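You operate a simulated robot arm through the tools that you are given. There is no shell and no other tool. Be economical: measure what you need, move in short steps, check, and stop when the job is done.

Carry out the task below with a simulated two-armed robot. There is one attempt and no reset: what you move stays moved.

JOB
Take the red block on the low wall shelf and put it away on the side table. Put the sign that says "free" from the low wall shelf on the top of the ageing cabinet and the sign labelled "in test" on the right bench. Take the green tray and put it on the top of the ageing cabinet. Take the load card labelled "LOAD CARD 29" from the right bench and leave it on the brochure. Put the green block on the white sheet on the strapping bed. Pull the right drawer of the left bench open. Do these in any order. Set down upright: sign.
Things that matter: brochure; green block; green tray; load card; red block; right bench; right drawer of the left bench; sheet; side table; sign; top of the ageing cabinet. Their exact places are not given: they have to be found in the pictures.

The check looks at the end state, three seconds after you hand in, the way a careful person would. Anything else that was tipped, shoved, dropped, spilled or broken makes it a failure. Flat cloth is picked up by pressing the open fingertips on it (5 to 10 N) and closing them slowly along it; thin cloth reads only 2 to 8 mm in the jaws.

ROBOT AND FRAMES
Two 7-joint arms with two-finger parallel grippers on one trunk, on a base that drives. Base frame: it is fixed to the floor where the robot stands at the start and does not move with it; the origin is under the middle of the robot, x ahead of it, y to its left, z up. Units: mm, rad, N and s.
The left shoulder is at the start at [70, 133, 1201], the right one opposite. With the tool pointing down near the work surface each hand reaches from about 100 to 620 mm from the robot's upright axis, wherever it stands, measured 20 degrees to its own side. Places, roughly: brochure [-250, 3500, 750]; green block [-750, 1250, 750]; green tray (15x13x3 cm) [400, -200, 900]; load card [-250, 1750, 750]; red block [500, 0, 1000]; right bench [0, 2000, 800]; right drawer of the left bench [-200, 4100, 600]; sheet [-3750, 1750, 750]; side table [-500, 1100, 800]; sign [500, 0, 1000]; top of the ageing cabinet [-600, -700, 1500]. Payload 1.57 kg a hand.
The tool frame of a hand sits at the grasp point between the pads (the TCP): z along the fingers, y along the line on which they close. The tips reach 30 mm beyond it. The gripper opens to 80 mm. The fingers are 17 mm wide and 12 mm thick; the gripper's body (40 by 82 mm) begins 80 mm behind the TCP.
Orientation is told as [roll, pitch, yaw] about the base's x, y, z axes, in that order, counted from this pose: with the fingers straight down and closing along the base's y, the tool's x points along the base's -x, its y along +y and its z along -z.

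CONTROLS
- The arms move only by the tool play_rows. It takes "left_targets", "right_targets" or both (then of equal length, played together; a hand with none holds still); each is a list of rows, each an object of numbers (a shift or turn left out is 0, a gripper value left out holds the last): "grip": the finger opening in mm, from 0 to 80; "x", "y", "z": the shift along the tool's x, y, z in mm; "ax", "ay", "az": the turn, a rotation vector about the tool's x, y, z in rad. In form: [{"grip": .., "x": .., "y": .., "z": .., "ax": .., "ay": .., "az": ..}, ...]. A call has 1 to 8 rows; each row is the pose to reach, as a shift and turn from the pose commanded when the call began, along the tool's axes at that moment. A row lasts 0.2 s, in which the tool goes at most 50 mm and 0.15 rad; a call with a longer step from one row to the next is refused whole, and so is a gripper value outside its range. A pose out of reach is approached as far as the arm can. The call stops where the force on the tool passes 40 N (or 10 N more than at its start, if that is more) or the arm is blocked; 0.2 s more then pass. The fingers move at their own pace (about 153 mm/s each) and stop on an object; they squeeze with about 23 N. The grip force told is the motor's: it shows also when the fingers shut on nothing. Time passes only in rows, and 0.2 s behind the last, so rows that repeat a pose let the fingers close. The reply holds the time, the measured pose of the TCP, the force on the tool along the base axes, the opening and the grip force, in the units named above and with some noise, with the torque about the TCP (base axes, N m) and any sound that the robot's microphone picked up.
- Cameras (640 x 400 px; columns grow to the right, rows downward): "scene" is now at [60.2, -77.6, 1412.6]; the picture's right is [-1.00, -0.10, 0.00], its down [-0.07, 0.72, -0.69] and it looks along [0.07, -0.69, -0.72] (base axes); focal length 214 px, centre (320, 200). "left" rides on the left gripper at [72, 7, -122] in its tool frame; the picture's right is [-0.09, 1.00, 0.00], its down [-0.84, -0.08, -0.54] and it looks along [-0.54, -0.05, 0.84] (tool axes); focal length 238 px, centre (320, 200). "right" rides on the right gripper at [72, -7, -122] in its tool frame; the picture's right is [0.09, 1.00, 0.00], its down [-0.84, 0.08, -0.54] and it looks along [-0.54, 0.05, 0.84] (tool axes); focal length 238 px, centre (320, 200).
- camera(camera): a new picture of that camera. It takes no simulated time.
- lift_body(by): slides the trunk up (or, below 0, down) by that many mm; the arms and the scene camera ride with it, the base frame stays. It gives what a move gives, with no picture.
- roll_base(legs): drives the robot by 1 to 6 legs, each [ahead, left, turn to the left] in mm, mm and rad, along the robot's own axes; the way and the turn of a leg run together, so that a leg with both is an arc; at most 1500 mm and 3.142 rad a leg. The arms and the cameras ride along, it lands a little off, and it stops where it bumps. It gives what a move gives.
- head_to(pan, tilt): turns the head with the scene camera to pan (to the left, within 1.501 rad either way) and tilt (down, from -0.506 to 1.204), counted from straight ahead of the robot. It gives what a move gives.
- probe_pixels(camera, pixels): for up to 12 pixels [column, row] of the newest picture of that camera ("zoom" is the newest enlarged one), the place [x, y, z] in the base frame of the surface seen there, good to about 2 mm. It takes no simulated time.
- zoom(camera, box): a new picture of the part [left, top, right, bottom] of that camera's present view, enlarged. It takes no simulated time.
- job_done(): hands the job in; it is judged then, once.

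Keep the steps short. Do not move on a guess: measure, check each grasp and each placing, and mend mistakes. In all there are 131 turns and 146 pictures (those below and enlarged ones count). Leave the grippers open and the arms clear of the work at the hand-in unless told otherwise, and finish with a single line.

The tools are called after "Request:" as a command line: name --argument value ..., lists and objects as JSON in quotes. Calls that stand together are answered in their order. play_rows: Moves the arms, as the interface text tells. Its arguments: {"type":"object","properties":{"left_targets":{"type":"array","items":{"type":"object","properties":{"grip":{"type":"number"},"x":{"type":"number"},"y":{"type":"number"},"z":{"type":"number"},"ax":{"type":"number"},"ay":{"type":"number"},"az":{"type":"number"}}}},"right_targets":{"type":"array","items":{"type":"object","properties":{"grip":{"type":"number"},"x":{"type":"number"},"y":{"type":"number"},"z":{"type":"number"},"ax":{"type":"number"},"ay":{"type":"number"},"az":{"type":"number"}}}}},"required":[]} The other tools are called the same way: lift_body (by) slides the trunk up or down; roll_base (legs) drives the base; head_to (pan, tilt) turns the head that bears the scene camera; camera (camera) takes a picture; probe_pixels (camera, pixels) gives the place of the surface under pixels of a picture; zoom (camera, box) takes an enlarged picture of a part of a camera's view; job_done () hands the job in.

At the start:

```text
time: 0.0
left_ee_pos: [389.1, -2.3, 1149.3]
left_tool_rot: [0.0, -0.001, -0.001]
left_force: [0.4, -0.1, 0.0]
left_moment: [-0.01, -0.01, -0.02]
left_grip_width: 79.9
left_finger_force: 0.1
right_ee_pos: [365.8, -397.3, 1149.7]
right_tool_rot: [-0.001, 0.001, 0.0]
right_force: [-0.8, 0.2, -0.3]
right_moment: [-0.04, -0.02, 0.03]
right_grip_width: 80.4
right_finger_force: 0.1
trunk travel left (down, up): [-775.0, 165.0]
robot x, y, heading: [-2.9, 0.1, -0.0]
head pan, tilt: [-1.471, 0.808]
```

scene: 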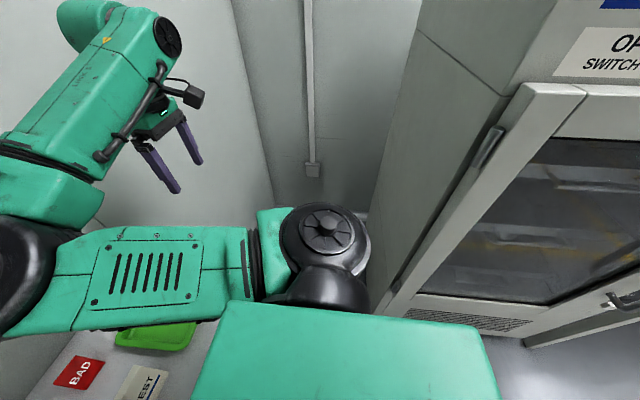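
right: 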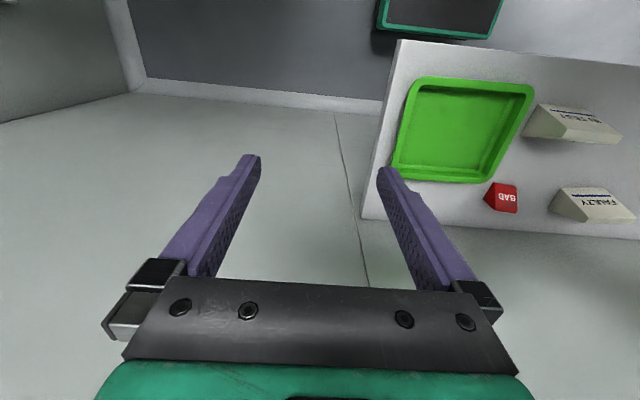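
left: 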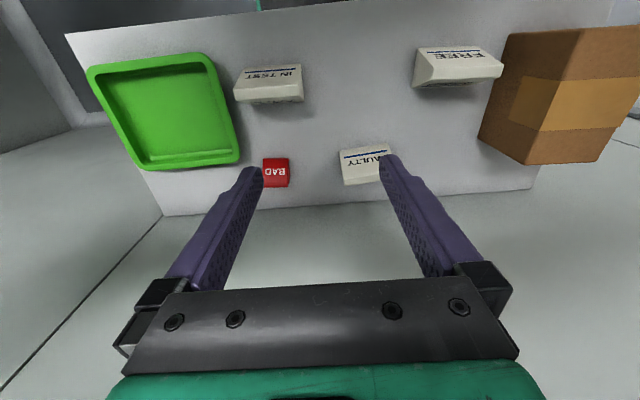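

I see the shelf with tray, IN TEST, BAD block, FAULTY, FREE signs, and a carton. I'll measure them in the left picture.

Request:
probe_pixels --camera "left" --pixels '[[275, 163], [277, 180], [268, 74], [268, 95], [458, 55], [455, 78], [160, 58], [170, 165], [170, 110], [320, 120], [240, 95], [302, 95]]'

Request:
zoom --camera "left" --box '[60, 20, 540, 220]'

Request:
head_to --pan 0 --tilt 0.8

Request:
camera --camera "scene"

```text
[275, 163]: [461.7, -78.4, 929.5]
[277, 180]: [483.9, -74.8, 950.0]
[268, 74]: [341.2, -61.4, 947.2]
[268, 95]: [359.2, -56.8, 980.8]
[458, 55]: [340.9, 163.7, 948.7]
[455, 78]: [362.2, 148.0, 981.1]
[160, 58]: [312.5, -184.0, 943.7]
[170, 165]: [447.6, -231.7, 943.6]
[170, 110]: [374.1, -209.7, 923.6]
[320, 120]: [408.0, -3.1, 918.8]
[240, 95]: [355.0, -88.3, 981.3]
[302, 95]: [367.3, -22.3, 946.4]
```

```text
1.33 times, centred on (300, 120) of left
```

zoom: 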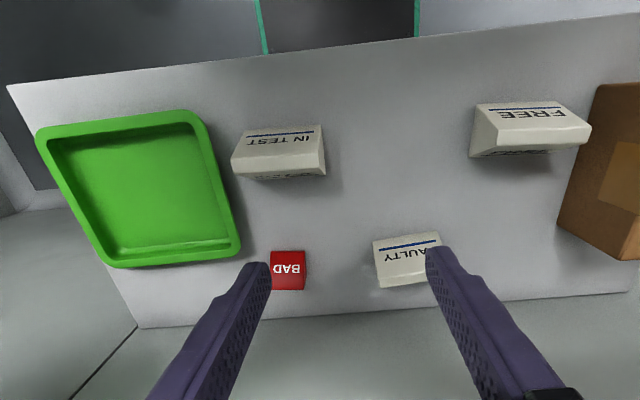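

```text
time: 1.6
left_ee_pos: [389.7, -2.0, 1150.4]
left_tool_rot: [-0.001, -0.002, -0.001]
left_force: [-0.1, 0.6, 0.6]
left_moment: [0.0, 0.03, -0.03]
left_grip_width: 80.2
left_finger_force: 0.1
right_ee_pos: [365.2, -397.0, 1151.1]
right_tool_rot: [0.0, 0.0, 0.0]
right_force: [-0.5, 0.1, 0.4]
right_moment: [-0.02, 0.0, -0.02]
right_grip_width: 80.1
right_finger_force: 0.0
trunk travel left (down, up): [-775.0, 165.0]
robot x, y, heading: [-0.6, 0.8, -0.001]
head pan, tilt: [0.0, 0.799]
```

```text
141 pictures are left
```

scene: 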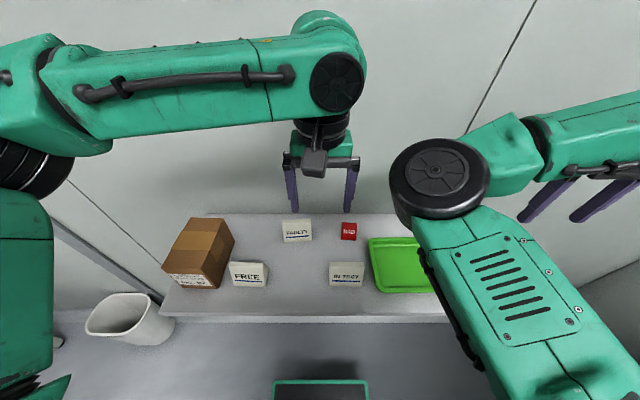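

The scene view shows everything on the shelf. I enlarge to understand the shape of the signs and measure edges.

Request:
zoom --camera "scene" --box '[150, 200, 450, 330]'

Request:
probe_pixels --camera "scene" --pixels '[[232, 263], [266, 263], [232, 286], [266, 286], [331, 263], [363, 263], [331, 285], [361, 285], [343, 223], [356, 239], [349, 233], [300, 250]]'

```text
2.13 times, centred on (300, 265) of scene
```

zoom: 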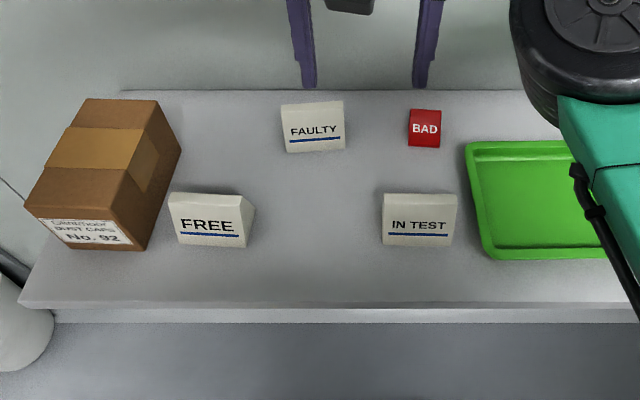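

```text
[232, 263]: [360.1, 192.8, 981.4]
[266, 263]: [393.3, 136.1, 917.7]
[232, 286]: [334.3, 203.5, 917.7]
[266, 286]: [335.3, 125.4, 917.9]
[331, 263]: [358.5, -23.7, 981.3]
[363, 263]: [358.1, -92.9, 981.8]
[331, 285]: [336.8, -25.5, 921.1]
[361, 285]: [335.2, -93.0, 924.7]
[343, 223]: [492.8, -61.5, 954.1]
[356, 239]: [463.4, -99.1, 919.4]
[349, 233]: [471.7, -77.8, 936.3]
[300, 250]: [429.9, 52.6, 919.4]
```

Signs are prism tents with vertical ends 70 mm apart along y; good for the default finger direction. Now measure the tray in the right camera.

Request:
zoom --camera "right" --box '[360, 40, 640, 240]'

Request:
probe_pixels --camera "right" --pixels '[[424, 80], [525, 88], [398, 174], [480, 180], [415, 125], [410, 125], [510, 135], [470, 84], [440, 178], [455, 130], [390, 130], [380, 180]]'

```text
2.00 times, centred on (500, 140) of right
```

zoom: 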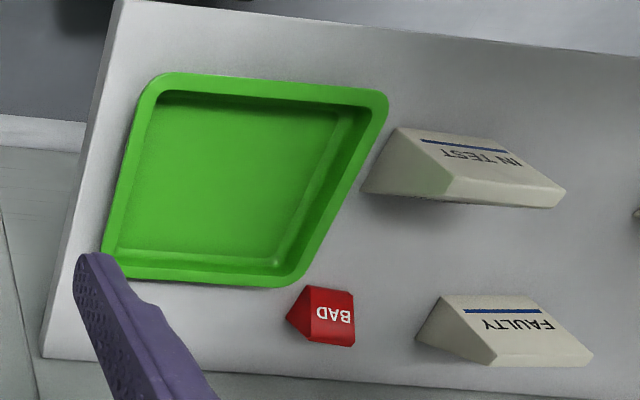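

```text
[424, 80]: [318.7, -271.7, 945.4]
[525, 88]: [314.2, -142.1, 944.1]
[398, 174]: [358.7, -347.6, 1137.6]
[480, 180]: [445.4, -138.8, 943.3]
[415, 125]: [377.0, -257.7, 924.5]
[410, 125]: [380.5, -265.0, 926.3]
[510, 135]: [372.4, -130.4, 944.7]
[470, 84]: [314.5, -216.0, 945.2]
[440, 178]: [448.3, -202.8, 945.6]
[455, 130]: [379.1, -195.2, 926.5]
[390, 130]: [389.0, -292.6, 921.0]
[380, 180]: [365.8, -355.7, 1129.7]
```

I measure the FREE and IN TEST sign ends more finely in the scene picture, plus the block.

Request:
probe_pixels --camera "scene" --pixels '[[231, 263], [262, 263], [236, 283], [263, 284], [247, 263], [265, 268], [268, 272], [331, 264], [362, 264], [344, 225], [355, 225], [349, 238]]'

Request:
zoom --camera "scene" --box '[220, 215, 370, 295]'

Request:
probe_pixels --camera "left" --pixels '[[422, 50], [480, 50], [418, 82], [499, 76], [240, 98], [303, 98], [264, 184], [287, 184], [246, 73], [300, 68], [264, 160], [287, 160]]'

```text
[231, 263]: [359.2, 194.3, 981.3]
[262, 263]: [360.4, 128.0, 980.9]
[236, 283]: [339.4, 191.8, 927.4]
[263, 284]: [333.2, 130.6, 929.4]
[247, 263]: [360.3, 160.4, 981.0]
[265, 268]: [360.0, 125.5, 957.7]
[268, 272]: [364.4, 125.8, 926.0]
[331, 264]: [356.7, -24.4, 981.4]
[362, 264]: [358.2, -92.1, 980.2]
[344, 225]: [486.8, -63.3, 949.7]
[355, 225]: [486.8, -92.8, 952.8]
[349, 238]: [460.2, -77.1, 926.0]
```

```text
4.27 times, centred on (295, 255) of scene
```

zoom: 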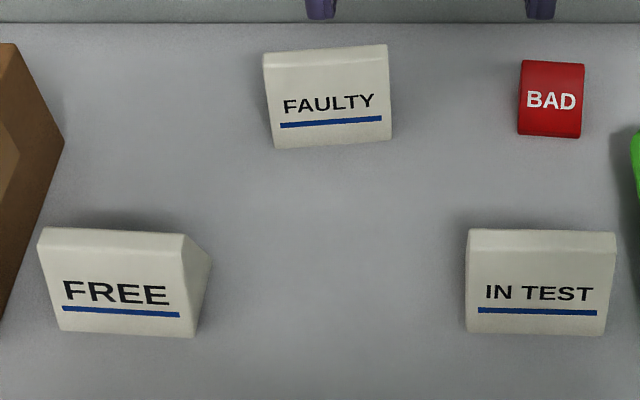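

```text
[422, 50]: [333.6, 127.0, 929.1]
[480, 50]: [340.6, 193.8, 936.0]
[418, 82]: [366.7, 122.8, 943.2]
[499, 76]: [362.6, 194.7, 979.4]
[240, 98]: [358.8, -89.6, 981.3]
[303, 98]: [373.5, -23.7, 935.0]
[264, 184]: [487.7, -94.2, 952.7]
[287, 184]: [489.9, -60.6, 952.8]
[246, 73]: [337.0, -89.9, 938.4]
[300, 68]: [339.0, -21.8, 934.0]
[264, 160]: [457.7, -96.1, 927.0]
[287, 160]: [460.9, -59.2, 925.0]
```

FREE: centre (361,160), yaw about −0.09; move the left hand to hover over it, and check with the wrist camera.

Request:
play_rows --left_targets '[{"x": 10, "y": 40, "z": 20, "az": 0.03, "grip": 80}, {"x": 20, "y": 80, "z": 40, "az": 0.09}, {"x": 28, "y": 122, "z": 60, "az": 0.09}, {"x": 28, "y": 162, "z": 80, "az": 0.09}, {"x": 28, "y": 162, "z": 110, "az": 0.09}]'

Request:
camera --camera "left"

```text
time: 2.8
left_ee_pos: [364.3, 160.9, 1042.7]
left_tool_rot: [0.001, -0.001, -0.09]
left_force: [0.6, -0.4, -0.1]
left_moment: [0.0, -0.03, 0.02]
left_grip_width: 79.8
left_finger_force: 0.1
right_ee_pos: [366.0, -397.5, 1148.9]
right_tool_rot: [0.0, 0.002, -0.002]
right_force: [-0.3, 0.3, -0.3]
right_moment: [0.02, 0.01, 0.01]
right_grip_width: 80.2
right_finger_force: 0.0
trunk travel left (down, up): [-775.0, 165.0]
robot x, y, heading: [-2.7, -2.0, -0.003]
head pan, tilt: [0.0, 0.799]
```

```text
137 pictures are left
```

left: 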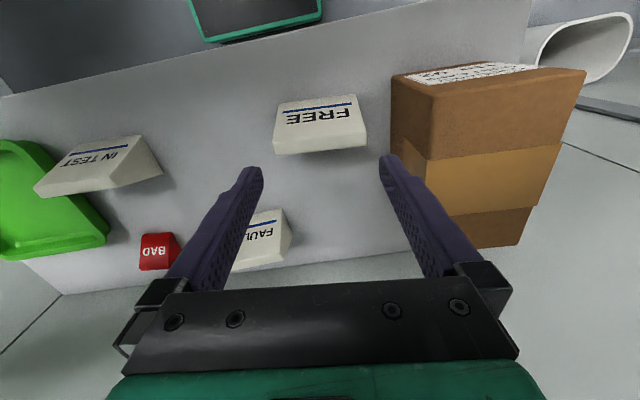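

Request:
probe_pixels --camera "left" --pixels '[[275, 152], [364, 142], [279, 104], [352, 97], [320, 142], [276, 130], [362, 125], [392, 80], [405, 120], [436, 100], [520, 70], [410, 175]]'

Request:
zoom --camera "left" --box '[240, 70, 440, 195]'

```text
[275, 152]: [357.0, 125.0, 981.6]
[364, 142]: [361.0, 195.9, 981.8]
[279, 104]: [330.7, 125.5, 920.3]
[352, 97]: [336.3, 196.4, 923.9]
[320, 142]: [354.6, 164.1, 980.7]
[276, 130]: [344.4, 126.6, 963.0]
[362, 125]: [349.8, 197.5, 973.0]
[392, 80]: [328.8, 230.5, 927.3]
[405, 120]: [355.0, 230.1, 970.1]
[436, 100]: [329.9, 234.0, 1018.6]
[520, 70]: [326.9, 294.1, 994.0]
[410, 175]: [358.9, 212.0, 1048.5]
```

```text
3.20 times, centred on (340, 132) of left
```

zoom: 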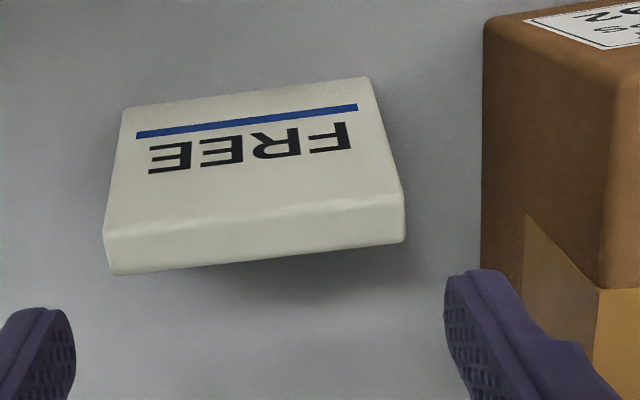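

The sign spans y 125–197 and the carton face is at y 230: clear. Descend 87 mm and close.

Request:
play_rows --left_targets '[{"x": 2, "z": 30}, {"x": 2, "z": 60}, {"x": 2, "z": 87}, {"x": 2, "z": 87, "grip": 60}, {"x": 2, "z": 87, "grip": 60}]'

Request:
camera --camera "left"

```text
time: 4.0
left_ee_pos: [361.6, 160.1, 956.7]
left_tool_rot: [0.0, -0.006, -0.089]
left_force: [1.9, 0.8, 13.3]
left_moment: [0.05, 0.04, 0.01]
left_grip_width: 74.6
left_finger_force: 23.2
right_ee_pos: [363.7, -397.5, 1150.1]
right_tool_rot: [-0.001, 0.0, 0.0]
right_force: [1.2, 0.2, -0.2]
right_moment: [-0.02, -0.01, 0.01]
right_grip_width: 79.9
right_finger_force: 0.1
trunk travel left (down, up): [-775.0, 165.0]
robot x, y, heading: [-2.9, -0.1, 0.0]
head pan, tilt: [0.0, 0.799]
```

```text
135 pictures are left
```

left: 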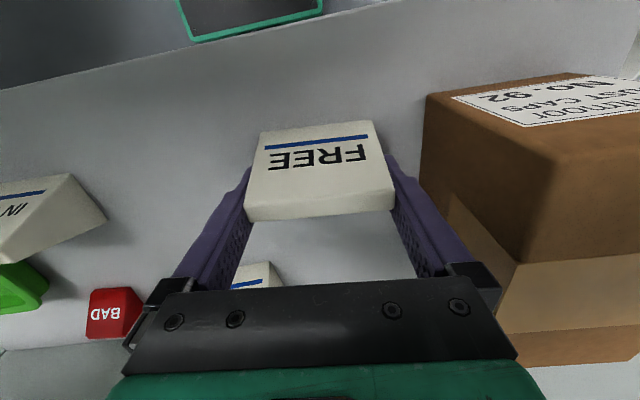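

FREE is gripped at 74.6 mm. Lift it 100 mm and bring the right hand over the tray's right rim (y≈−271).

Request:
play_rows --left_targets '[{"z": -10}, {"z": -30}, {"z": -60}, {"z": -90}, {"z": -120}]' --right_targets '[{"x": -4, "y": 30, "z": 25, "grip": 50}, {"x": -8, "y": 60, "z": 50}, {"x": -12, "y": 90, "z": 80}, {"x": -18, "y": 126, "z": 110}, {"x": -18, "y": 126, "z": 130}]'

Request:
camera --camera "right"

Request:
camera --camera "left"

```text
time: 5.2
left_ee_pos: [356.8, 159.7, 1072.0]
left_tool_rot: [0.002, 0.002, -0.091]
left_force: [0.8, 0.0, 0.3]
left_moment: [0.05, 0.02, 0.01]
left_grip_width: 74.2
left_finger_force: 22.7
right_ee_pos: [433.5, -354.6, 1003.7]
right_tool_rot: [0.0, -0.001, -0.002]
right_force: [0.4, 0.3, -0.4]
right_moment: [-0.01, 0.02, -0.02]
right_grip_width: 50.0
right_finger_force: 0.0
right hand out of reach, approached as far as the arm can: row 1, 2, 3, 4, 5
trunk travel left (down, up): [-775.0, 165.0]
robot x, y, heading: [-1.8, 1.1, -0.003]
head pan, tilt: [0.0, 0.799]
```

```text
134 pictures are left
```

right: 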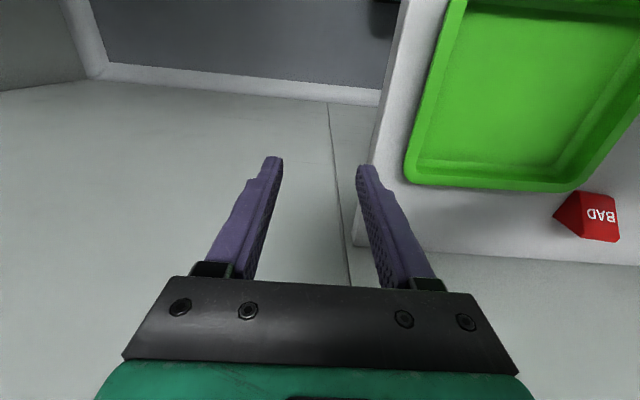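

```text
133 pictures are left
```

left: 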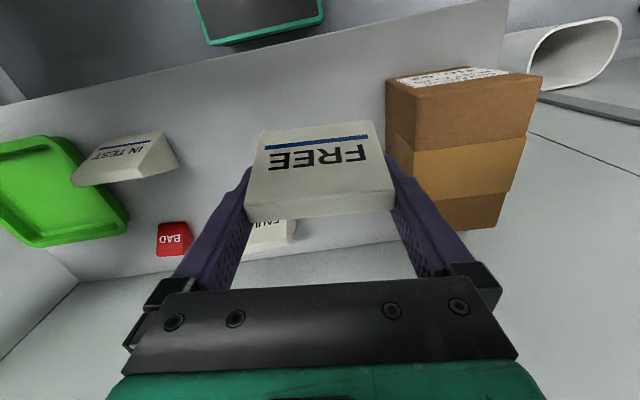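

The right hand stopped short, at (433,−355). I try again from here, toward (382,−271) at z≈1015.

Request:
play_rows --right_targets '[{"x": 0, "y": 20, "z": -10}, {"x": 12, "y": 40, "z": -10}, {"x": 25, "y": 60, "z": -10}, {"x": 40, "y": 84, "z": -10}, {"x": 51, "y": 84, "z": -10}]'

Request:
camera --camera "scene"

```text
time: 6.4
left_ee_pos: [357.1, 159.2, 1072.6]
left_tool_rot: [0.0, 0.0, -0.09]
left_force: [-0.3, 0.5, 0.0]
left_moment: [0.01, -0.03, 0.01]
left_grip_width: 74.8
left_finger_force: 23.2
right_ee_pos: [438.2, -348.7, 993.2]
right_tool_rot: [0.0, 0.0, 0.0]
right_force: [1.1, -0.9, 0.4]
right_moment: [0.0, -0.02, 0.01]
right_grip_width: 50.0
right_finger_force: 0.2
right hand out of reach, approached as far as the arm can: row 1, 2, 3, 4, 5
trunk travel left (down, up): [-775.0, 165.0]
robot x, y, heading: [1.9, -2.0, 0.003]
head pan, tilt: [0.0, 0.799]
```

```text
132 pictures are left
```

scene: 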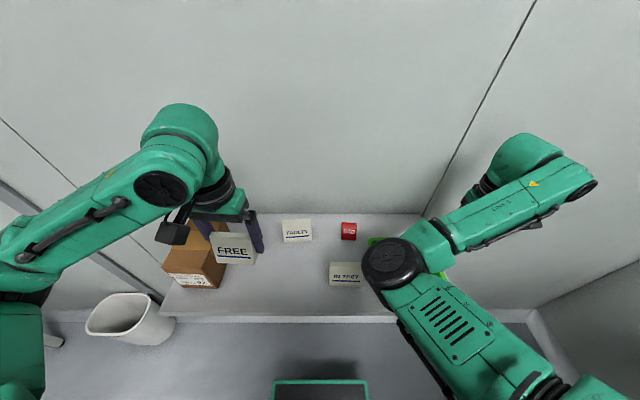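

The right arm's elbow sits inward, blocking closeness. Instead I move the base: back 56, left 78 mm, after raising the left hand more.

Request:
play_rows --left_targets '[{"z": -30}, {"z": -60}, {"z": -60}]'

Request:
roll_base --legs '[[-56, 0, 0], [0, 78, 0]]'

Request:
camera --camera "right"

```text
time: 7.2
left_ee_pos: [359.1, 161.3, 1134.9]
left_tool_rot: [0.001, 0.0, -0.088]
left_force: [0.3, -0.3, -1.4]
left_moment: [-0.02, 0.04, -0.01]
left_grip_width: 74.6
left_finger_force: 22.8
right_ee_pos: [437.2, -347.8, 991.6]
right_tool_rot: [-0.001, -0.001, 0.0]
right_force: [0.4, -0.2, -0.5]
right_moment: [-0.02, 0.05, -0.05]
right_grip_width: 50.1
right_finger_force: 0.0
trunk travel left (down, up): [-775.0, 165.0]
robot x, y, heading: [0.3, 1.0, -0.002]
head pan, tilt: [0.0, 0.799]
```

```text
time: 8.8
left_ee_pos: [301.9, 234.9, 1135.2]
left_tool_rot: [0.001, 0.002, -0.093]
left_force: [0.1, 0.4, -1.0]
left_moment: [0.01, 0.02, 0.0]
left_grip_width: 74.3
left_finger_force: 22.4
right_ee_pos: [379.7, -274.0, 991.7]
right_tool_rot: [0.001, -0.001, -0.001]
right_force: [0.2, 0.1, 0.3]
right_moment: [-0.01, -0.01, 0.03]
right_grip_width: 49.6
right_finger_force: 0.0
trunk travel left (down, up): [-775.0, 165.0]
robot x, y, heading: [-57.4, 76.6, -0.0]
head pan, tilt: [0.0, 0.799]
```

```text
131 pictures are left
```

right: 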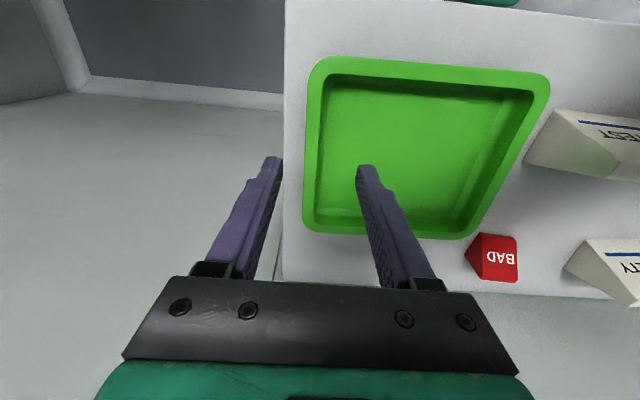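

Request:
probe_pixels --camera "right" --pixels '[[308, 160], [314, 160], [319, 160], [323, 160], [328, 160], [340, 160], [300, 160], [312, 215], [540, 90], [450, 236], [420, 65]]'

```text
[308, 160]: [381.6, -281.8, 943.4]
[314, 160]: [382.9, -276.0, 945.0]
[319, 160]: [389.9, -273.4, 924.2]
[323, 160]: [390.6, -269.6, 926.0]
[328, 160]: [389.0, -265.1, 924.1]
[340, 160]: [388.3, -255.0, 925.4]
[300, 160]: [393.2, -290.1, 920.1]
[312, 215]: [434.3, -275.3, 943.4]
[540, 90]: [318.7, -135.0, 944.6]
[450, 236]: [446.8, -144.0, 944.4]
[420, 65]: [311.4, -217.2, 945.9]
```

Rim spans y −283…−275, floor at 925. Shift −5 in y, descend 33 mm, close.

Request:
play_rows --right_targets '[{"y": -5, "z": 0}, {"y": -5, "z": 18}, {"y": -5, "z": 33}, {"y": -5, "z": 33, "grip": 0}, {"y": -5, "z": 33, "grip": 0}, {"y": -5, "z": 33, "grip": 0}]'

Request:
camera --camera "right"

```text
time: 10.2
left_ee_pos: [302.4, 238.1, 1134.2]
left_tool_rot: [0.0, 0.0, -0.091]
left_force: [0.6, -0.3, 0.2]
left_moment: [0.0, -0.03, 0.01]
left_grip_width: 74.6
left_finger_force: 23.0
right_ee_pos: [381.5, -275.1, 961.3]
right_tool_rot: [-0.003, -0.001, -0.003]
right_force: [1.8, 0.3, 4.2]
right_moment: [0.05, -0.06, 0.08]
right_grip_width: 3.4
right_finger_force: 23.4
trunk travel left (down, up): [-775.0, 165.0]
robot x, y, heading: [-57.2, 80.9, -0.001]
head pan, tilt: [0.0, 0.799]
```

```text
130 pictures are left
```

right: 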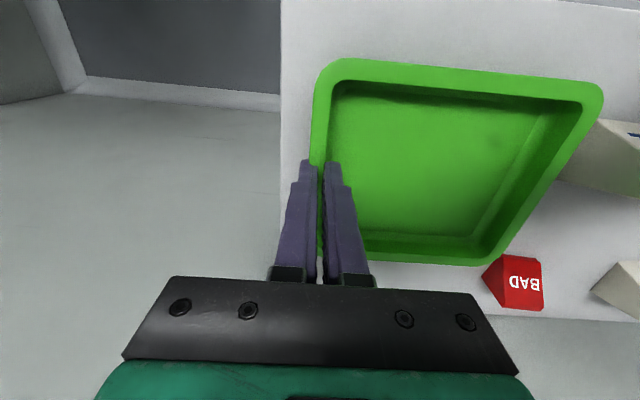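

Closed on the thin wall (3.4 mm). Lift and check.

Request:
play_rows --right_targets '[{"z": -5}, {"z": -15}, {"z": -30}, {"z": -50}, {"z": -75}, {"z": -100}]'

Request:
camera --camera "right"

Request:
camera --camera "scene"

```text
time: 11.6
left_ee_pos: [301.2, 238.8, 1134.5]
left_tool_rot: [-0.001, 0.001, -0.091]
left_force: [0.1, -0.2, -0.2]
left_moment: [0.0, -0.01, 0.02]
left_grip_width: 74.3
left_finger_force: 23.0
right_ee_pos: [382.4, -280.5, 1058.2]
right_tool_rot: [0.001, 0.001, 0.0]
right_force: [1.4, 0.6, -0.4]
right_moment: [-0.05, 0.01, -0.02]
right_grip_width: 3.2
right_finger_force: 23.0
right hand out of reach, approached as far as the arm can: row 5, 6
trunk travel left (down, up): [-775.0, 165.0]
robot x, y, heading: [-58.8, 74.0, -0.004]
head pan, tilt: [0.0, 0.799]
```

```text
129 pictures are left
```

right: 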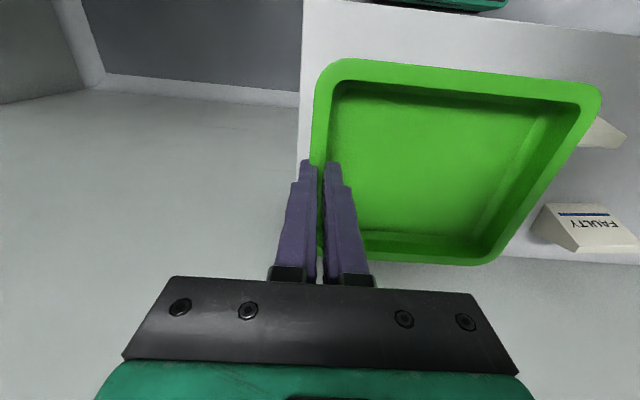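

```text
128 pictures are left
```

scene: 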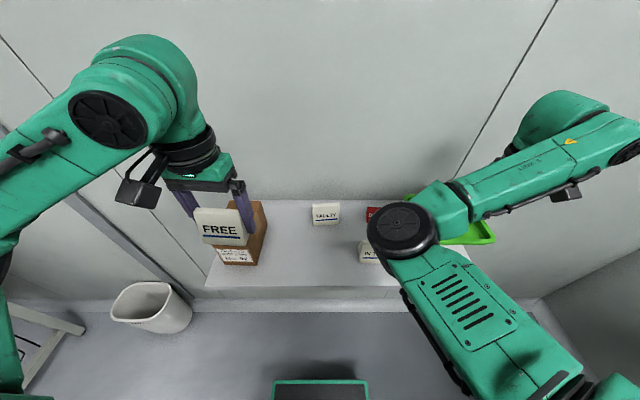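

Both held. Back up 300 mm, raise the trunk fully and look to the right for the cabinet.

Request:
roll_base --legs '[[-300, 0, 0]]'

Request:
lift_body --by 165

Request:
head_to --pan -1.5 --tilt 0.3

Request:
camera --camera "scene"

```text
time: 13.7
left_ee_pos: [-7.0, 240.5, 1134.9]
left_tool_rot: [0.001, 0.002, -0.087]
left_force: [-0.5, 0.8, -0.2]
left_moment: [0.0, 0.03, -0.03]
left_grip_width: 74.2
left_finger_force: 22.9
right_ee_pos: [77.7, -279.6, 1058.1]
right_tool_rot: [-0.001, 0.001, 0.004]
right_force: [0.6, -0.2, -0.7]
right_moment: [-0.04, 0.01, 0.01]
right_grip_width: 3.3
right_finger_force: 23.0
trunk travel left (down, up): [-775.0, 165.0]
robot x, y, heading: [-365.3, 79.8, 0.002]
head pan, tilt: [0.0, 0.799]
```

```text
time: 15.6
left_ee_pos: [-7.7, 240.2, 1299.1]
left_tool_rot: [0.0, 0.001, -0.087]
left_force: [0.4, -0.1, -0.3]
left_moment: [0.02, 0.01, 0.05]
left_grip_width: 74.5
left_finger_force: 22.8
right_ee_pos: [75.9, -278.4, 1222.9]
right_tool_rot: [-0.002, 0.003, 0.004]
right_force: [0.5, 0.3, -0.6]
right_moment: [-0.02, -0.01, 0.0]
right_grip_width: 3.3
right_finger_force: 23.1
trunk travel left (down, up): [-940.0, 0.0]
robot x, y, heading: [-367.7, 75.8, 0.003]
head pan, tilt: [0.0, 0.799]
```

```text
time: 17.1
left_ee_pos: [-8.5, 240.1, 1299.9]
left_tool_rot: [0.0, 0.0, -0.088]
left_force: [1.0, 0.7, -0.4]
left_moment: [0.0, -0.02, -0.03]
left_grip_width: 74.5
left_finger_force: 22.7
right_ee_pos: [75.9, -278.7, 1223.4]
right_tool_rot: [0.0, 0.002, 0.004]
right_force: [-0.7, 0.5, -1.1]
right_moment: [-0.04, -0.01, 0.01]
right_grip_width: 3.4
right_finger_force: 22.9
trunk travel left (down, up): [-940.0, 0.0]
robot x, y, heading: [-366.0, 75.5, 0.004]
head pan, tilt: [-1.499, 0.3]
```

```text
127 pictures are left
```

scene: 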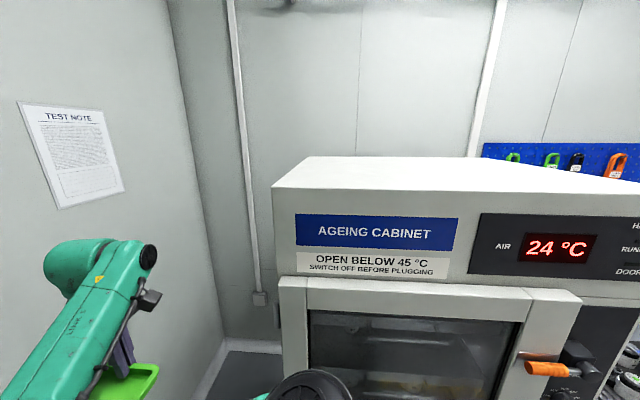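

The cabinet faces +y. Measure its top edges.

Request:
probe_pixels --camera "scene" --pixels '[[274, 188], [310, 158], [460, 165], [600, 180], [400, 170], [400, 193], [400, 185], [630, 215], [630, 192], [320, 290], [545, 368], [560, 298]]'

Request:
zoom --camera "scene" --box '[260, 130, 640, 230]'

```text
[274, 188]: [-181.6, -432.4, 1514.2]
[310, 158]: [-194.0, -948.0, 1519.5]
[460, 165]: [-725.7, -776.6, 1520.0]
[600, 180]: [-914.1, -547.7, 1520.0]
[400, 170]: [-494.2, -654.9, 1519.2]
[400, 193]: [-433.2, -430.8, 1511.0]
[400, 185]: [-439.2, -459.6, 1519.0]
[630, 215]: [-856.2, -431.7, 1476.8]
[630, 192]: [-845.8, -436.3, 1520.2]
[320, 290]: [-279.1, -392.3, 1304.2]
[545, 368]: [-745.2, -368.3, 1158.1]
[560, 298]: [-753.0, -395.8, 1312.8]
```

```text
1.68 times, centred on (450, 180) of scene
```

zoom: 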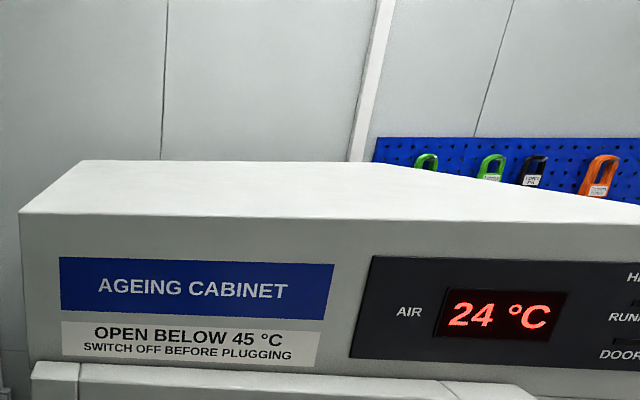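

Cabinet top: z 1520, x −181…−950, y −432…−950, empty. I raise both hands in free space here.

Request:
play_rows --left_targets '[{"z": -40}, {"z": -80}, {"z": -120}, {"z": -160}, {"z": -200}, {"z": -240}, {"z": -280}, {"z": -320}]' --right_targets '[{"z": -40}, {"z": -80}, {"z": -120}, {"z": -160}, {"z": -200}, {"z": -240}, {"z": -280}, {"z": -320}]'

Request:
head_to --pan -0.5 --tilt 0.2

Request:
camera --camera "scene"

```text
time: 18.9
left_ee_pos: [18.0, 231.9, 1545.4]
left_tool_rot: [0.002, -0.005, -0.086]
left_force: [-0.2, -0.2, -0.6]
left_moment: [-0.03, -0.02, 0.01]
left_grip_width: 74.7
left_finger_force: 22.3
left hand out of reach, approached as far as the arm can: row 6, 7, 8
right_ee_pos: [79.8, -278.8, 1503.0]
right_tool_rot: [0.0, 0.0, 0.003]
right_force: [-0.3, -0.1, 0.0]
right_moment: [-0.05, 0.02, 0.03]
right_grip_width: 3.2
right_finger_force: 22.7
right hand out of reach, approached as far as the arm can: row 8
trunk travel left (down, up): [-940.0, 0.0]
robot x, y, heading: [-367.4, 74.0, -0.001]
head pan, tilt: [-1.499, 0.3]
```

```text
time: 20.2
left_ee_pos: [16.1, 233.8, 1544.1]
left_tool_rot: [-0.002, -0.004, -0.087]
left_force: [-0.5, 0.0, -0.5]
left_moment: [-0.02, 0.01, -0.01]
left_grip_width: 74.3
left_finger_force: 23.0
right_ee_pos: [78.6, -277.3, 1502.9]
right_tool_rot: [-0.001, 0.001, 0.005]
right_force: [-0.2, -0.6, -0.2]
right_moment: [-0.08, 0.01, 0.02]
right_grip_width: 3.4
right_finger_force: 22.8
trunk travel left (down, up): [-940.0, 0.0]
robot x, y, heading: [-367.6, 79.5, -0.001]
head pan, tilt: [-0.499, 0.201]
```

```text
125 pictures are left
```

scene: 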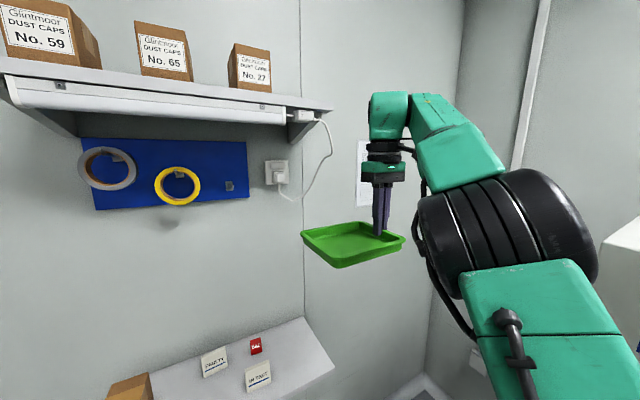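

Height limit is near: left tops at 1545, right about 1503. I check how far the robot's base protrudes, to see how close I can drive to the cabinet.

Request:
head_to --pan 0 --tilt 1.2

Request:
camera --camera "scene"

Request:
probe_pixels --camera "scene" --pixels '[[320, 300], [320, 310], [320, 325], [280, 310], [365, 310], [320, 350], [250, 350], [400, 350], [320, 390]]'

```text
time: 21.5
left_ee_pos: [15.9, 233.3, 1543.6]
left_tool_rot: [0.0, -0.004, -0.087]
left_force: [0.2, 0.1, 0.0]
left_moment: [0.01, -0.02, 0.02]
left_grip_width: 74.6
left_finger_force: 23.2
right_ee_pos: [78.7, -276.2, 1503.3]
right_tool_rot: [-0.001, 0.001, 0.003]
right_force: [0.1, 0.3, -0.3]
right_moment: [-0.06, 0.03, -0.04]
right_grip_width: 3.1
right_finger_force: 22.2
trunk travel left (down, up): [-940.0, 0.0]
robot x, y, heading: [-366.3, 77.5, 0.003]
head pan, tilt: [0.0, 1.201]
```

```text
124 pictures are left
```

scene: 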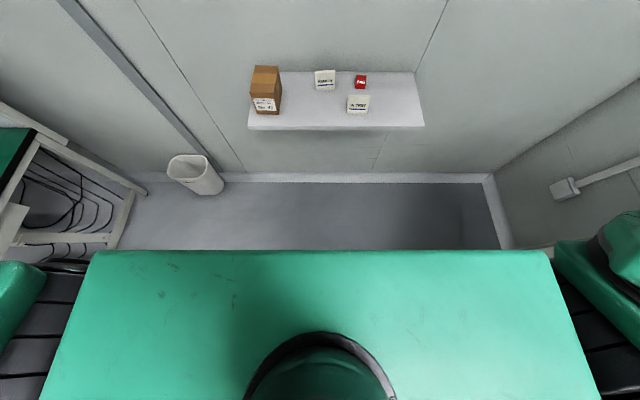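

```text
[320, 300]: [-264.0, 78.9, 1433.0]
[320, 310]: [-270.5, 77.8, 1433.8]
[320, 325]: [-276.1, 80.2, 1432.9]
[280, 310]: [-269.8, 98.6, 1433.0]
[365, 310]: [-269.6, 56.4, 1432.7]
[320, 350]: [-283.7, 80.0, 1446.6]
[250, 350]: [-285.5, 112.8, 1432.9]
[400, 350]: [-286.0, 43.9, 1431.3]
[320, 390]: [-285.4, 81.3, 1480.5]
```

Front plate of base protrudes ~250 mm. Plan: drive to (−470, 250), turn to face the cabinet, then look.

Request:
roll_base --legs '[[0, 175, 0], [-104, 0, 0], [0, 0, -1.571]]'

Request:
head_to --pan 0 --tilt 0.6

Request:
camera --camera "scene"

```text
time: 27.6
left_ee_pos: [-329.9, -134.8, 1544.4]
left_tool_rot: [0.001, -0.005, -1.683]
left_force: [0.0, 0.3, 0.0]
left_moment: [-0.03, -0.02, -0.01]
left_grip_width: 74.3
left_finger_force: 23.0
right_ee_pos: [-841.2, -184.4, 1502.9]
right_tool_rot: [-0.002, -0.001, -1.593]
right_force: [0.1, 0.3, -0.8]
right_moment: [-0.01, 0.06, 0.02]
right_grip_width: 3.3
right_finger_force: 23.1
trunk travel left (down, up): [-940.0, 0.0]
robot x, y, heading: [-477.5, 247.6, -1.591]
head pan, tilt: [0.0, 1.201]
```

```text
time: 28.6
left_ee_pos: [-329.3, -135.0, 1543.3]
left_tool_rot: [0.001, -0.005, -1.686]
left_force: [0.0, -0.4, -0.5]
left_moment: [-0.03, -0.03, -0.02]
left_grip_width: 74.6
left_finger_force: 23.1
right_ee_pos: [-840.7, -184.1, 1503.4]
right_tool_rot: [-0.001, -0.002, -1.592]
right_force: [0.3, 0.0, -1.4]
right_moment: [0.0, 0.04, -0.02]
right_grip_width: 3.3
right_finger_force: 23.3
trunk travel left (down, up): [-940.0, 0.0]
robot x, y, heading: [-475.7, 251.8, -1.593]
head pan, tilt: [0.0, 0.6]
```

```text
123 pictures are left
```

scene: 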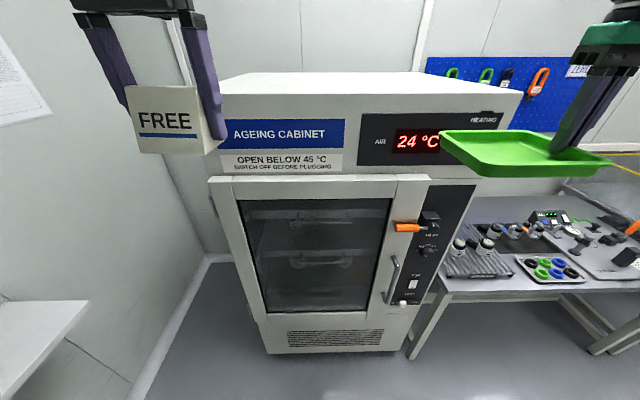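

Request:
probe_pixels --camera "scene" --pixels '[[518, 95], [422, 75], [240, 75], [225, 95], [350, 85], [400, 290], [405, 227], [430, 215], [270, 350], [380, 350]]'

```text
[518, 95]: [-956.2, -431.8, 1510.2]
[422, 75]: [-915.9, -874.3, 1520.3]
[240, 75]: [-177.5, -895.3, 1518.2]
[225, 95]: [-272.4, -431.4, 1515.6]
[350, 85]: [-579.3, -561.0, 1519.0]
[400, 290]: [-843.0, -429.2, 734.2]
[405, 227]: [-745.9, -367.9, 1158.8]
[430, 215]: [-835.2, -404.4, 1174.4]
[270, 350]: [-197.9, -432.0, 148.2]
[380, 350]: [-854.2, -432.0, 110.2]
```

Top spans x −181…−957. Now tilt both tools forward 0.45 rad and raise them for clearance.

Request:
play_rows --left_targets '[{"ay": -0.1}, {"ay": -0.2, "z": -10}, {"ay": -0.3, "z": -25}, {"ay": -0.4, "z": -45}, {"ay": -0.45, "z": -70}, {"ay": -0.45, "z": -80}]' --right_targets '[{"ay": -0.1}, {"ay": -0.2, "z": -25}, {"ay": -0.3, "z": -50}, {"ay": -0.4, "z": -75}, {"ay": -0.45, "z": -100}, {"ay": -0.45, "z": -130}]'

Request:
camera --camera "scene"

```text
time: 30.1
left_ee_pos: [-331.2, -134.8, 1624.2]
left_tool_rot: [0.003, -0.456, -1.683]
left_force: [-0.2, 0.4, 0.6]
left_moment: [-0.01, -0.03, -0.02]
left_grip_width: 74.4
left_finger_force: 22.7
right_ee_pos: [-845.5, -183.0, 1611.5]
right_tool_rot: [0.001, -0.451, -1.593]
right_force: [0.3, -0.2, -0.4]
right_moment: [0.0, 0.0, -0.02]
right_grip_width: 3.3
right_finger_force: 23.4
right hand out of reach, approached as far as the arm can: row 6
trunk travel left (down, up): [-940.0, 0.0]
robot x, y, heading: [-479.7, 252.6, -1.593]
head pan, tilt: [0.0, 0.6]
```

```text
122 pictures are left
```

scene: 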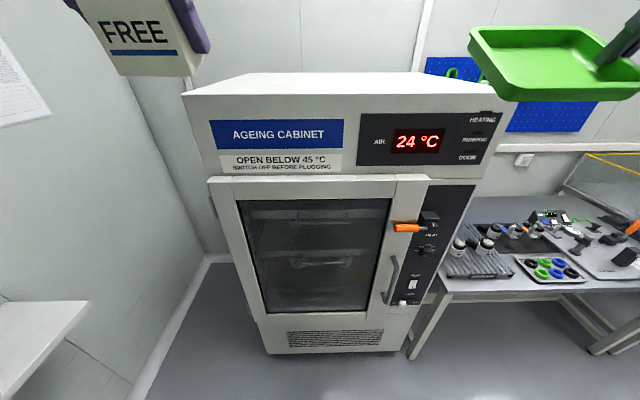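

Clearances good (tray lowest ≈1541, sign ≈1578, top 1520). Drive ahead 335 mm.

Request:
roll_base --legs '[[335, 0, 0]]'

Request:
camera --camera "scene"

Request:
camera --camera "right"

Request:
camera --camera "left"

```text
time: 32.2
left_ee_pos: [-332.8, -465.8, 1623.5]
left_tool_rot: [0.002, -0.458, -1.68]
left_force: [0.7, 0.7, -0.4]
left_moment: [-0.03, 0.0, -0.02]
left_grip_width: 74.2
left_finger_force: 23.2
right_ee_pos: [-846.7, -519.5, 1613.4]
right_tool_rot: [-0.002, -0.453, -1.586]
right_force: [-0.2, 0.5, -1.4]
right_moment: [0.0, 0.01, 0.0]
right_grip_width: 3.3
right_finger_force: 23.7
trunk travel left (down, up): [-940.0, 0.0]
robot x, y, heading: [-482.9, -84.1, -1.586]
head pan, tilt: [0.0, 0.6]
```

```text
121 pictures are left
```

scene: 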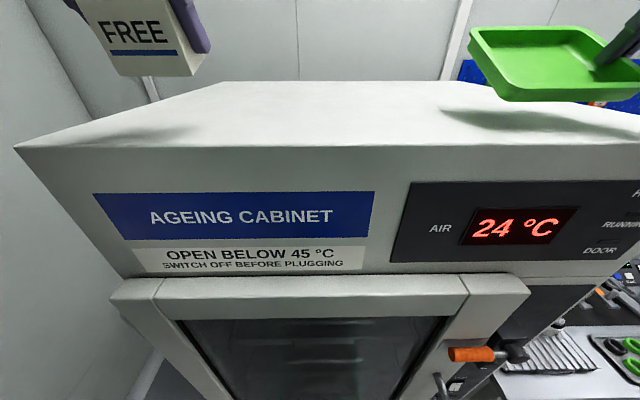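

```text
120 pictures are left
```

right: 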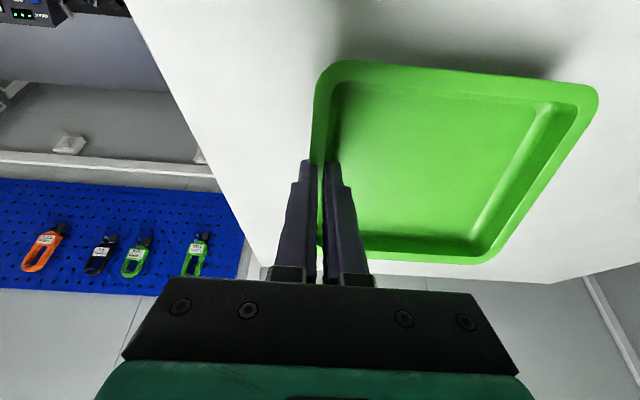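

```text
119 pictures are left
```

left: 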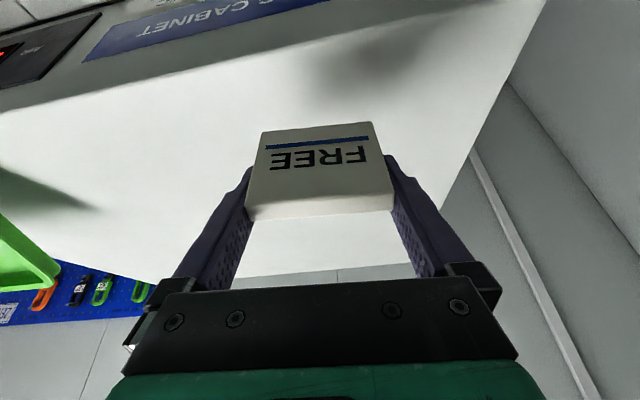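

Extend left hand 45 mm and lower 45; right hand 20 forward, lower 10.

Request:
play_rows --left_targets '[{"x": -20, "z": 10}, {"x": -40.4, "z": 19.8}, {"x": -31, "z": 40}, {"x": -20.6, "z": 60.2}]' --right_targets '[{"x": -9, "z": 4}, {"x": -18, "z": 9}, {"x": -16, "z": 13}, {"x": -13.6, "z": 18}]'

Request:
camera --camera "scene"

```text
time: 33.2
left_ee_pos: [-336.6, -513.9, 1577.3]
left_tool_rot: [0.001, -0.456, -1.678]
left_force: [-0.8, -0.1, -0.4]
left_moment: [0.01, 0.02, 0.03]
left_grip_width: 74.4
left_finger_force: 23.2
right_ee_pos: [-846.3, -545.3, 1601.4]
right_tool_rot: [-0.002, -0.448, -1.586]
right_force: [-0.1, -0.3, -0.8]
right_moment: [0.04, 0.06, 0.0]
right_grip_width: 3.3
right_finger_force: 23.4
right hand out of reach, approached as far as the arm can: row 2
trunk travel left (down, up): [-940.0, 0.0]
robot x, y, heading: [-482.3, -84.5, -1.587]
head pan, tilt: [0.0, 0.6]
```

```text
118 pictures are left
```

scene: 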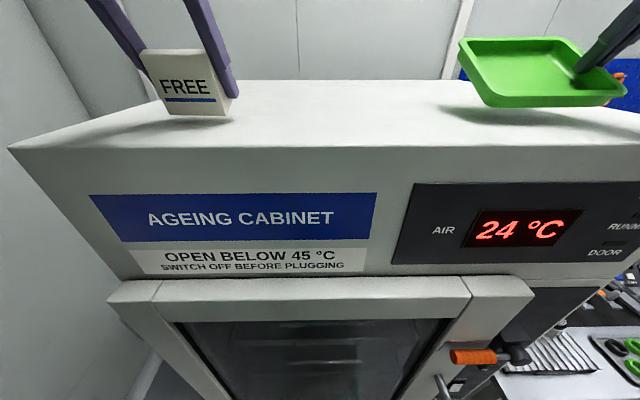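

Lower the sign: contact expected near 1566, press it flat to ~1557.

Request:
play_rows --left_targets '[{"x": 3.5, "z": 7.2}, {"x": 5, "z": 10.8}, {"x": 6.6, "z": 13.5}, {"x": 7.5, "z": 15.3}, {"x": 8.4, "z": 17}, {"x": 8.4, "z": 17}]' --right_targets '[{"x": 0.9, "z": 1.8}, {"x": 2, "z": 4}, {"x": 3, "z": 6}, {"x": 3.5, "z": 7.2}, {"x": 4.4, "z": 9}, {"x": 4.4, "z": 9}]'

Request:
zoom --camera "scene" --box '[60, 20, 320, 160]'

Request:
zoom --camera "scene" --box '[400, 10, 640, 150]'

```text
time: 34.6
left_ee_pos: [-336.1, -512.3, 1559.9]
left_tool_rot: [0.001, -0.458, -1.676]
left_force: [1.2, -2.6, 21.0]
left_moment: [0.02, -0.04, 0.02]
left_grip_width: 74.6
left_finger_force: 23.4
right_ee_pos: [-847.0, -540.6, 1592.7]
right_tool_rot: [-0.001, -0.453, -1.584]
right_force: [0.0, 0.4, -0.1]
right_moment: [0.01, 0.06, 0.02]
right_grip_width: 3.1
right_finger_force: 23.4
right hand out of reach, approached as far as the arm can: row 3, 4
trunk travel left (down, up): [-940.0, 0.0]
robot x, y, heading: [-483.1, -81.6, -1.586]
head pan, tilt: [0.0, 0.6]
```

```text
2.46 times, centred on (190, 90) of scene
```

zoom: 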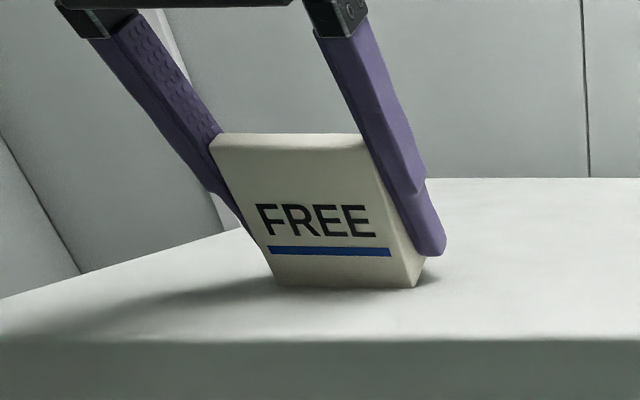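

```text
2.67 times, centred on (520, 80) of scene
```

zoom: 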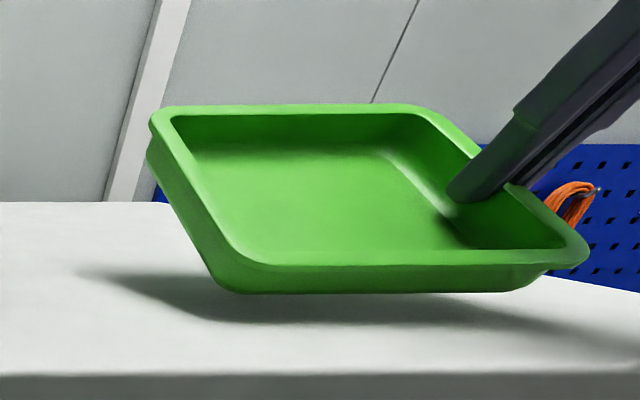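

Force 21 N upward: it's on the top. Check the sign's tilt.

Request:
zoom --camera "scene" --box '[120, 40, 270, 140]'

Request:
probe_pixels --camera "zoom" --pixels '[[320, 140], [330, 180], [340, 300], [340, 345], [300, 180], [300, 300], [330, 155], [350, 360], [350, 375]]'

```text
4.00 times, centred on (195, 90) of scene
```

zoom: 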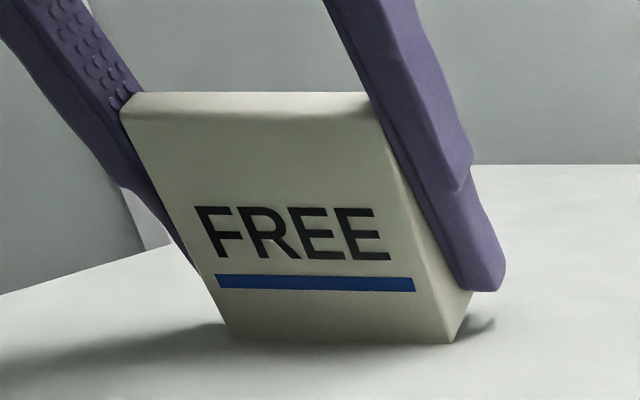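

```text
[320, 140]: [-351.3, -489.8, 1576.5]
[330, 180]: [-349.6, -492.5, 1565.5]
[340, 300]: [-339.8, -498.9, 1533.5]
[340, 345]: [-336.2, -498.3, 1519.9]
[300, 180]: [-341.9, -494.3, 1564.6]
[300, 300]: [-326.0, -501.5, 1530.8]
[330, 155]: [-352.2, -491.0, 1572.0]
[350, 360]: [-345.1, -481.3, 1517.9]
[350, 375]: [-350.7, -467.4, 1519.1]
```

The sign is still tilted about 0.45 rad. I lift slightly, draw back 22 mm and reduce the tilt to ~0.25, so it settles gently; at the same time press the tray's near edge down.

Request:
play_rows --left_targets '[{"x": 5, "z": -12, "ay": 0.05}, {"x": 9, "z": -18, "ay": 0.1}, {"x": 13.2, "z": -23.2, "ay": 0.15}, {"x": 13.2, "z": -23.2, "ay": 0.2}, {"x": 13.2, "z": -23.2, "ay": 0.2}]' --right_targets '[{"x": 1, "z": 3}, {"x": 2.2, "z": 5.5}, {"x": 4, "z": 9}, {"x": 6, "z": 13}, {"x": 8, "z": 17}]'

Request:
camera --camera "scene"

```text
time: 35.9
left_ee_pos: [-333.5, -490.9, 1574.3]
left_tool_rot: [0.002, -0.254, -1.679]
left_force: [-0.1, 0.8, 0.4]
left_moment: [-0.03, -0.01, -0.04]
left_grip_width: 74.7
left_finger_force: 23.0
right_ee_pos: [-845.1, -543.8, 1573.8]
right_tool_rot: [-0.004, -0.452, -1.585]
right_force: [-0.2, -4.2, 11.0]
right_moment: [0.29, -0.01, -0.01]
right_grip_width: 3.4
right_finger_force: 23.2
trunk travel left (down, up): [-940.0, 0.0]
robot x, y, heading: [-482.4, -83.0, -1.585]
head pan, tilt: [0.0, 0.6]
```

```text
114 pictures are left
```

scene: 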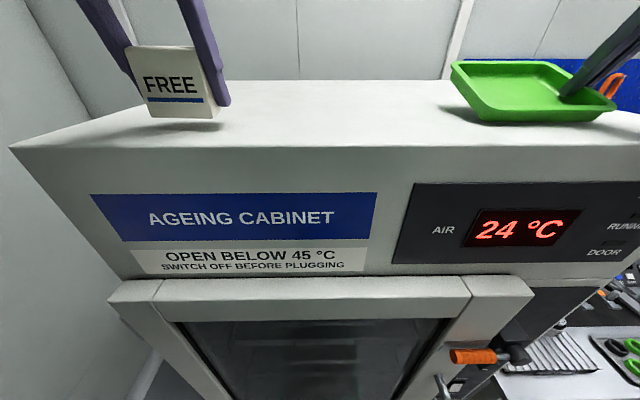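

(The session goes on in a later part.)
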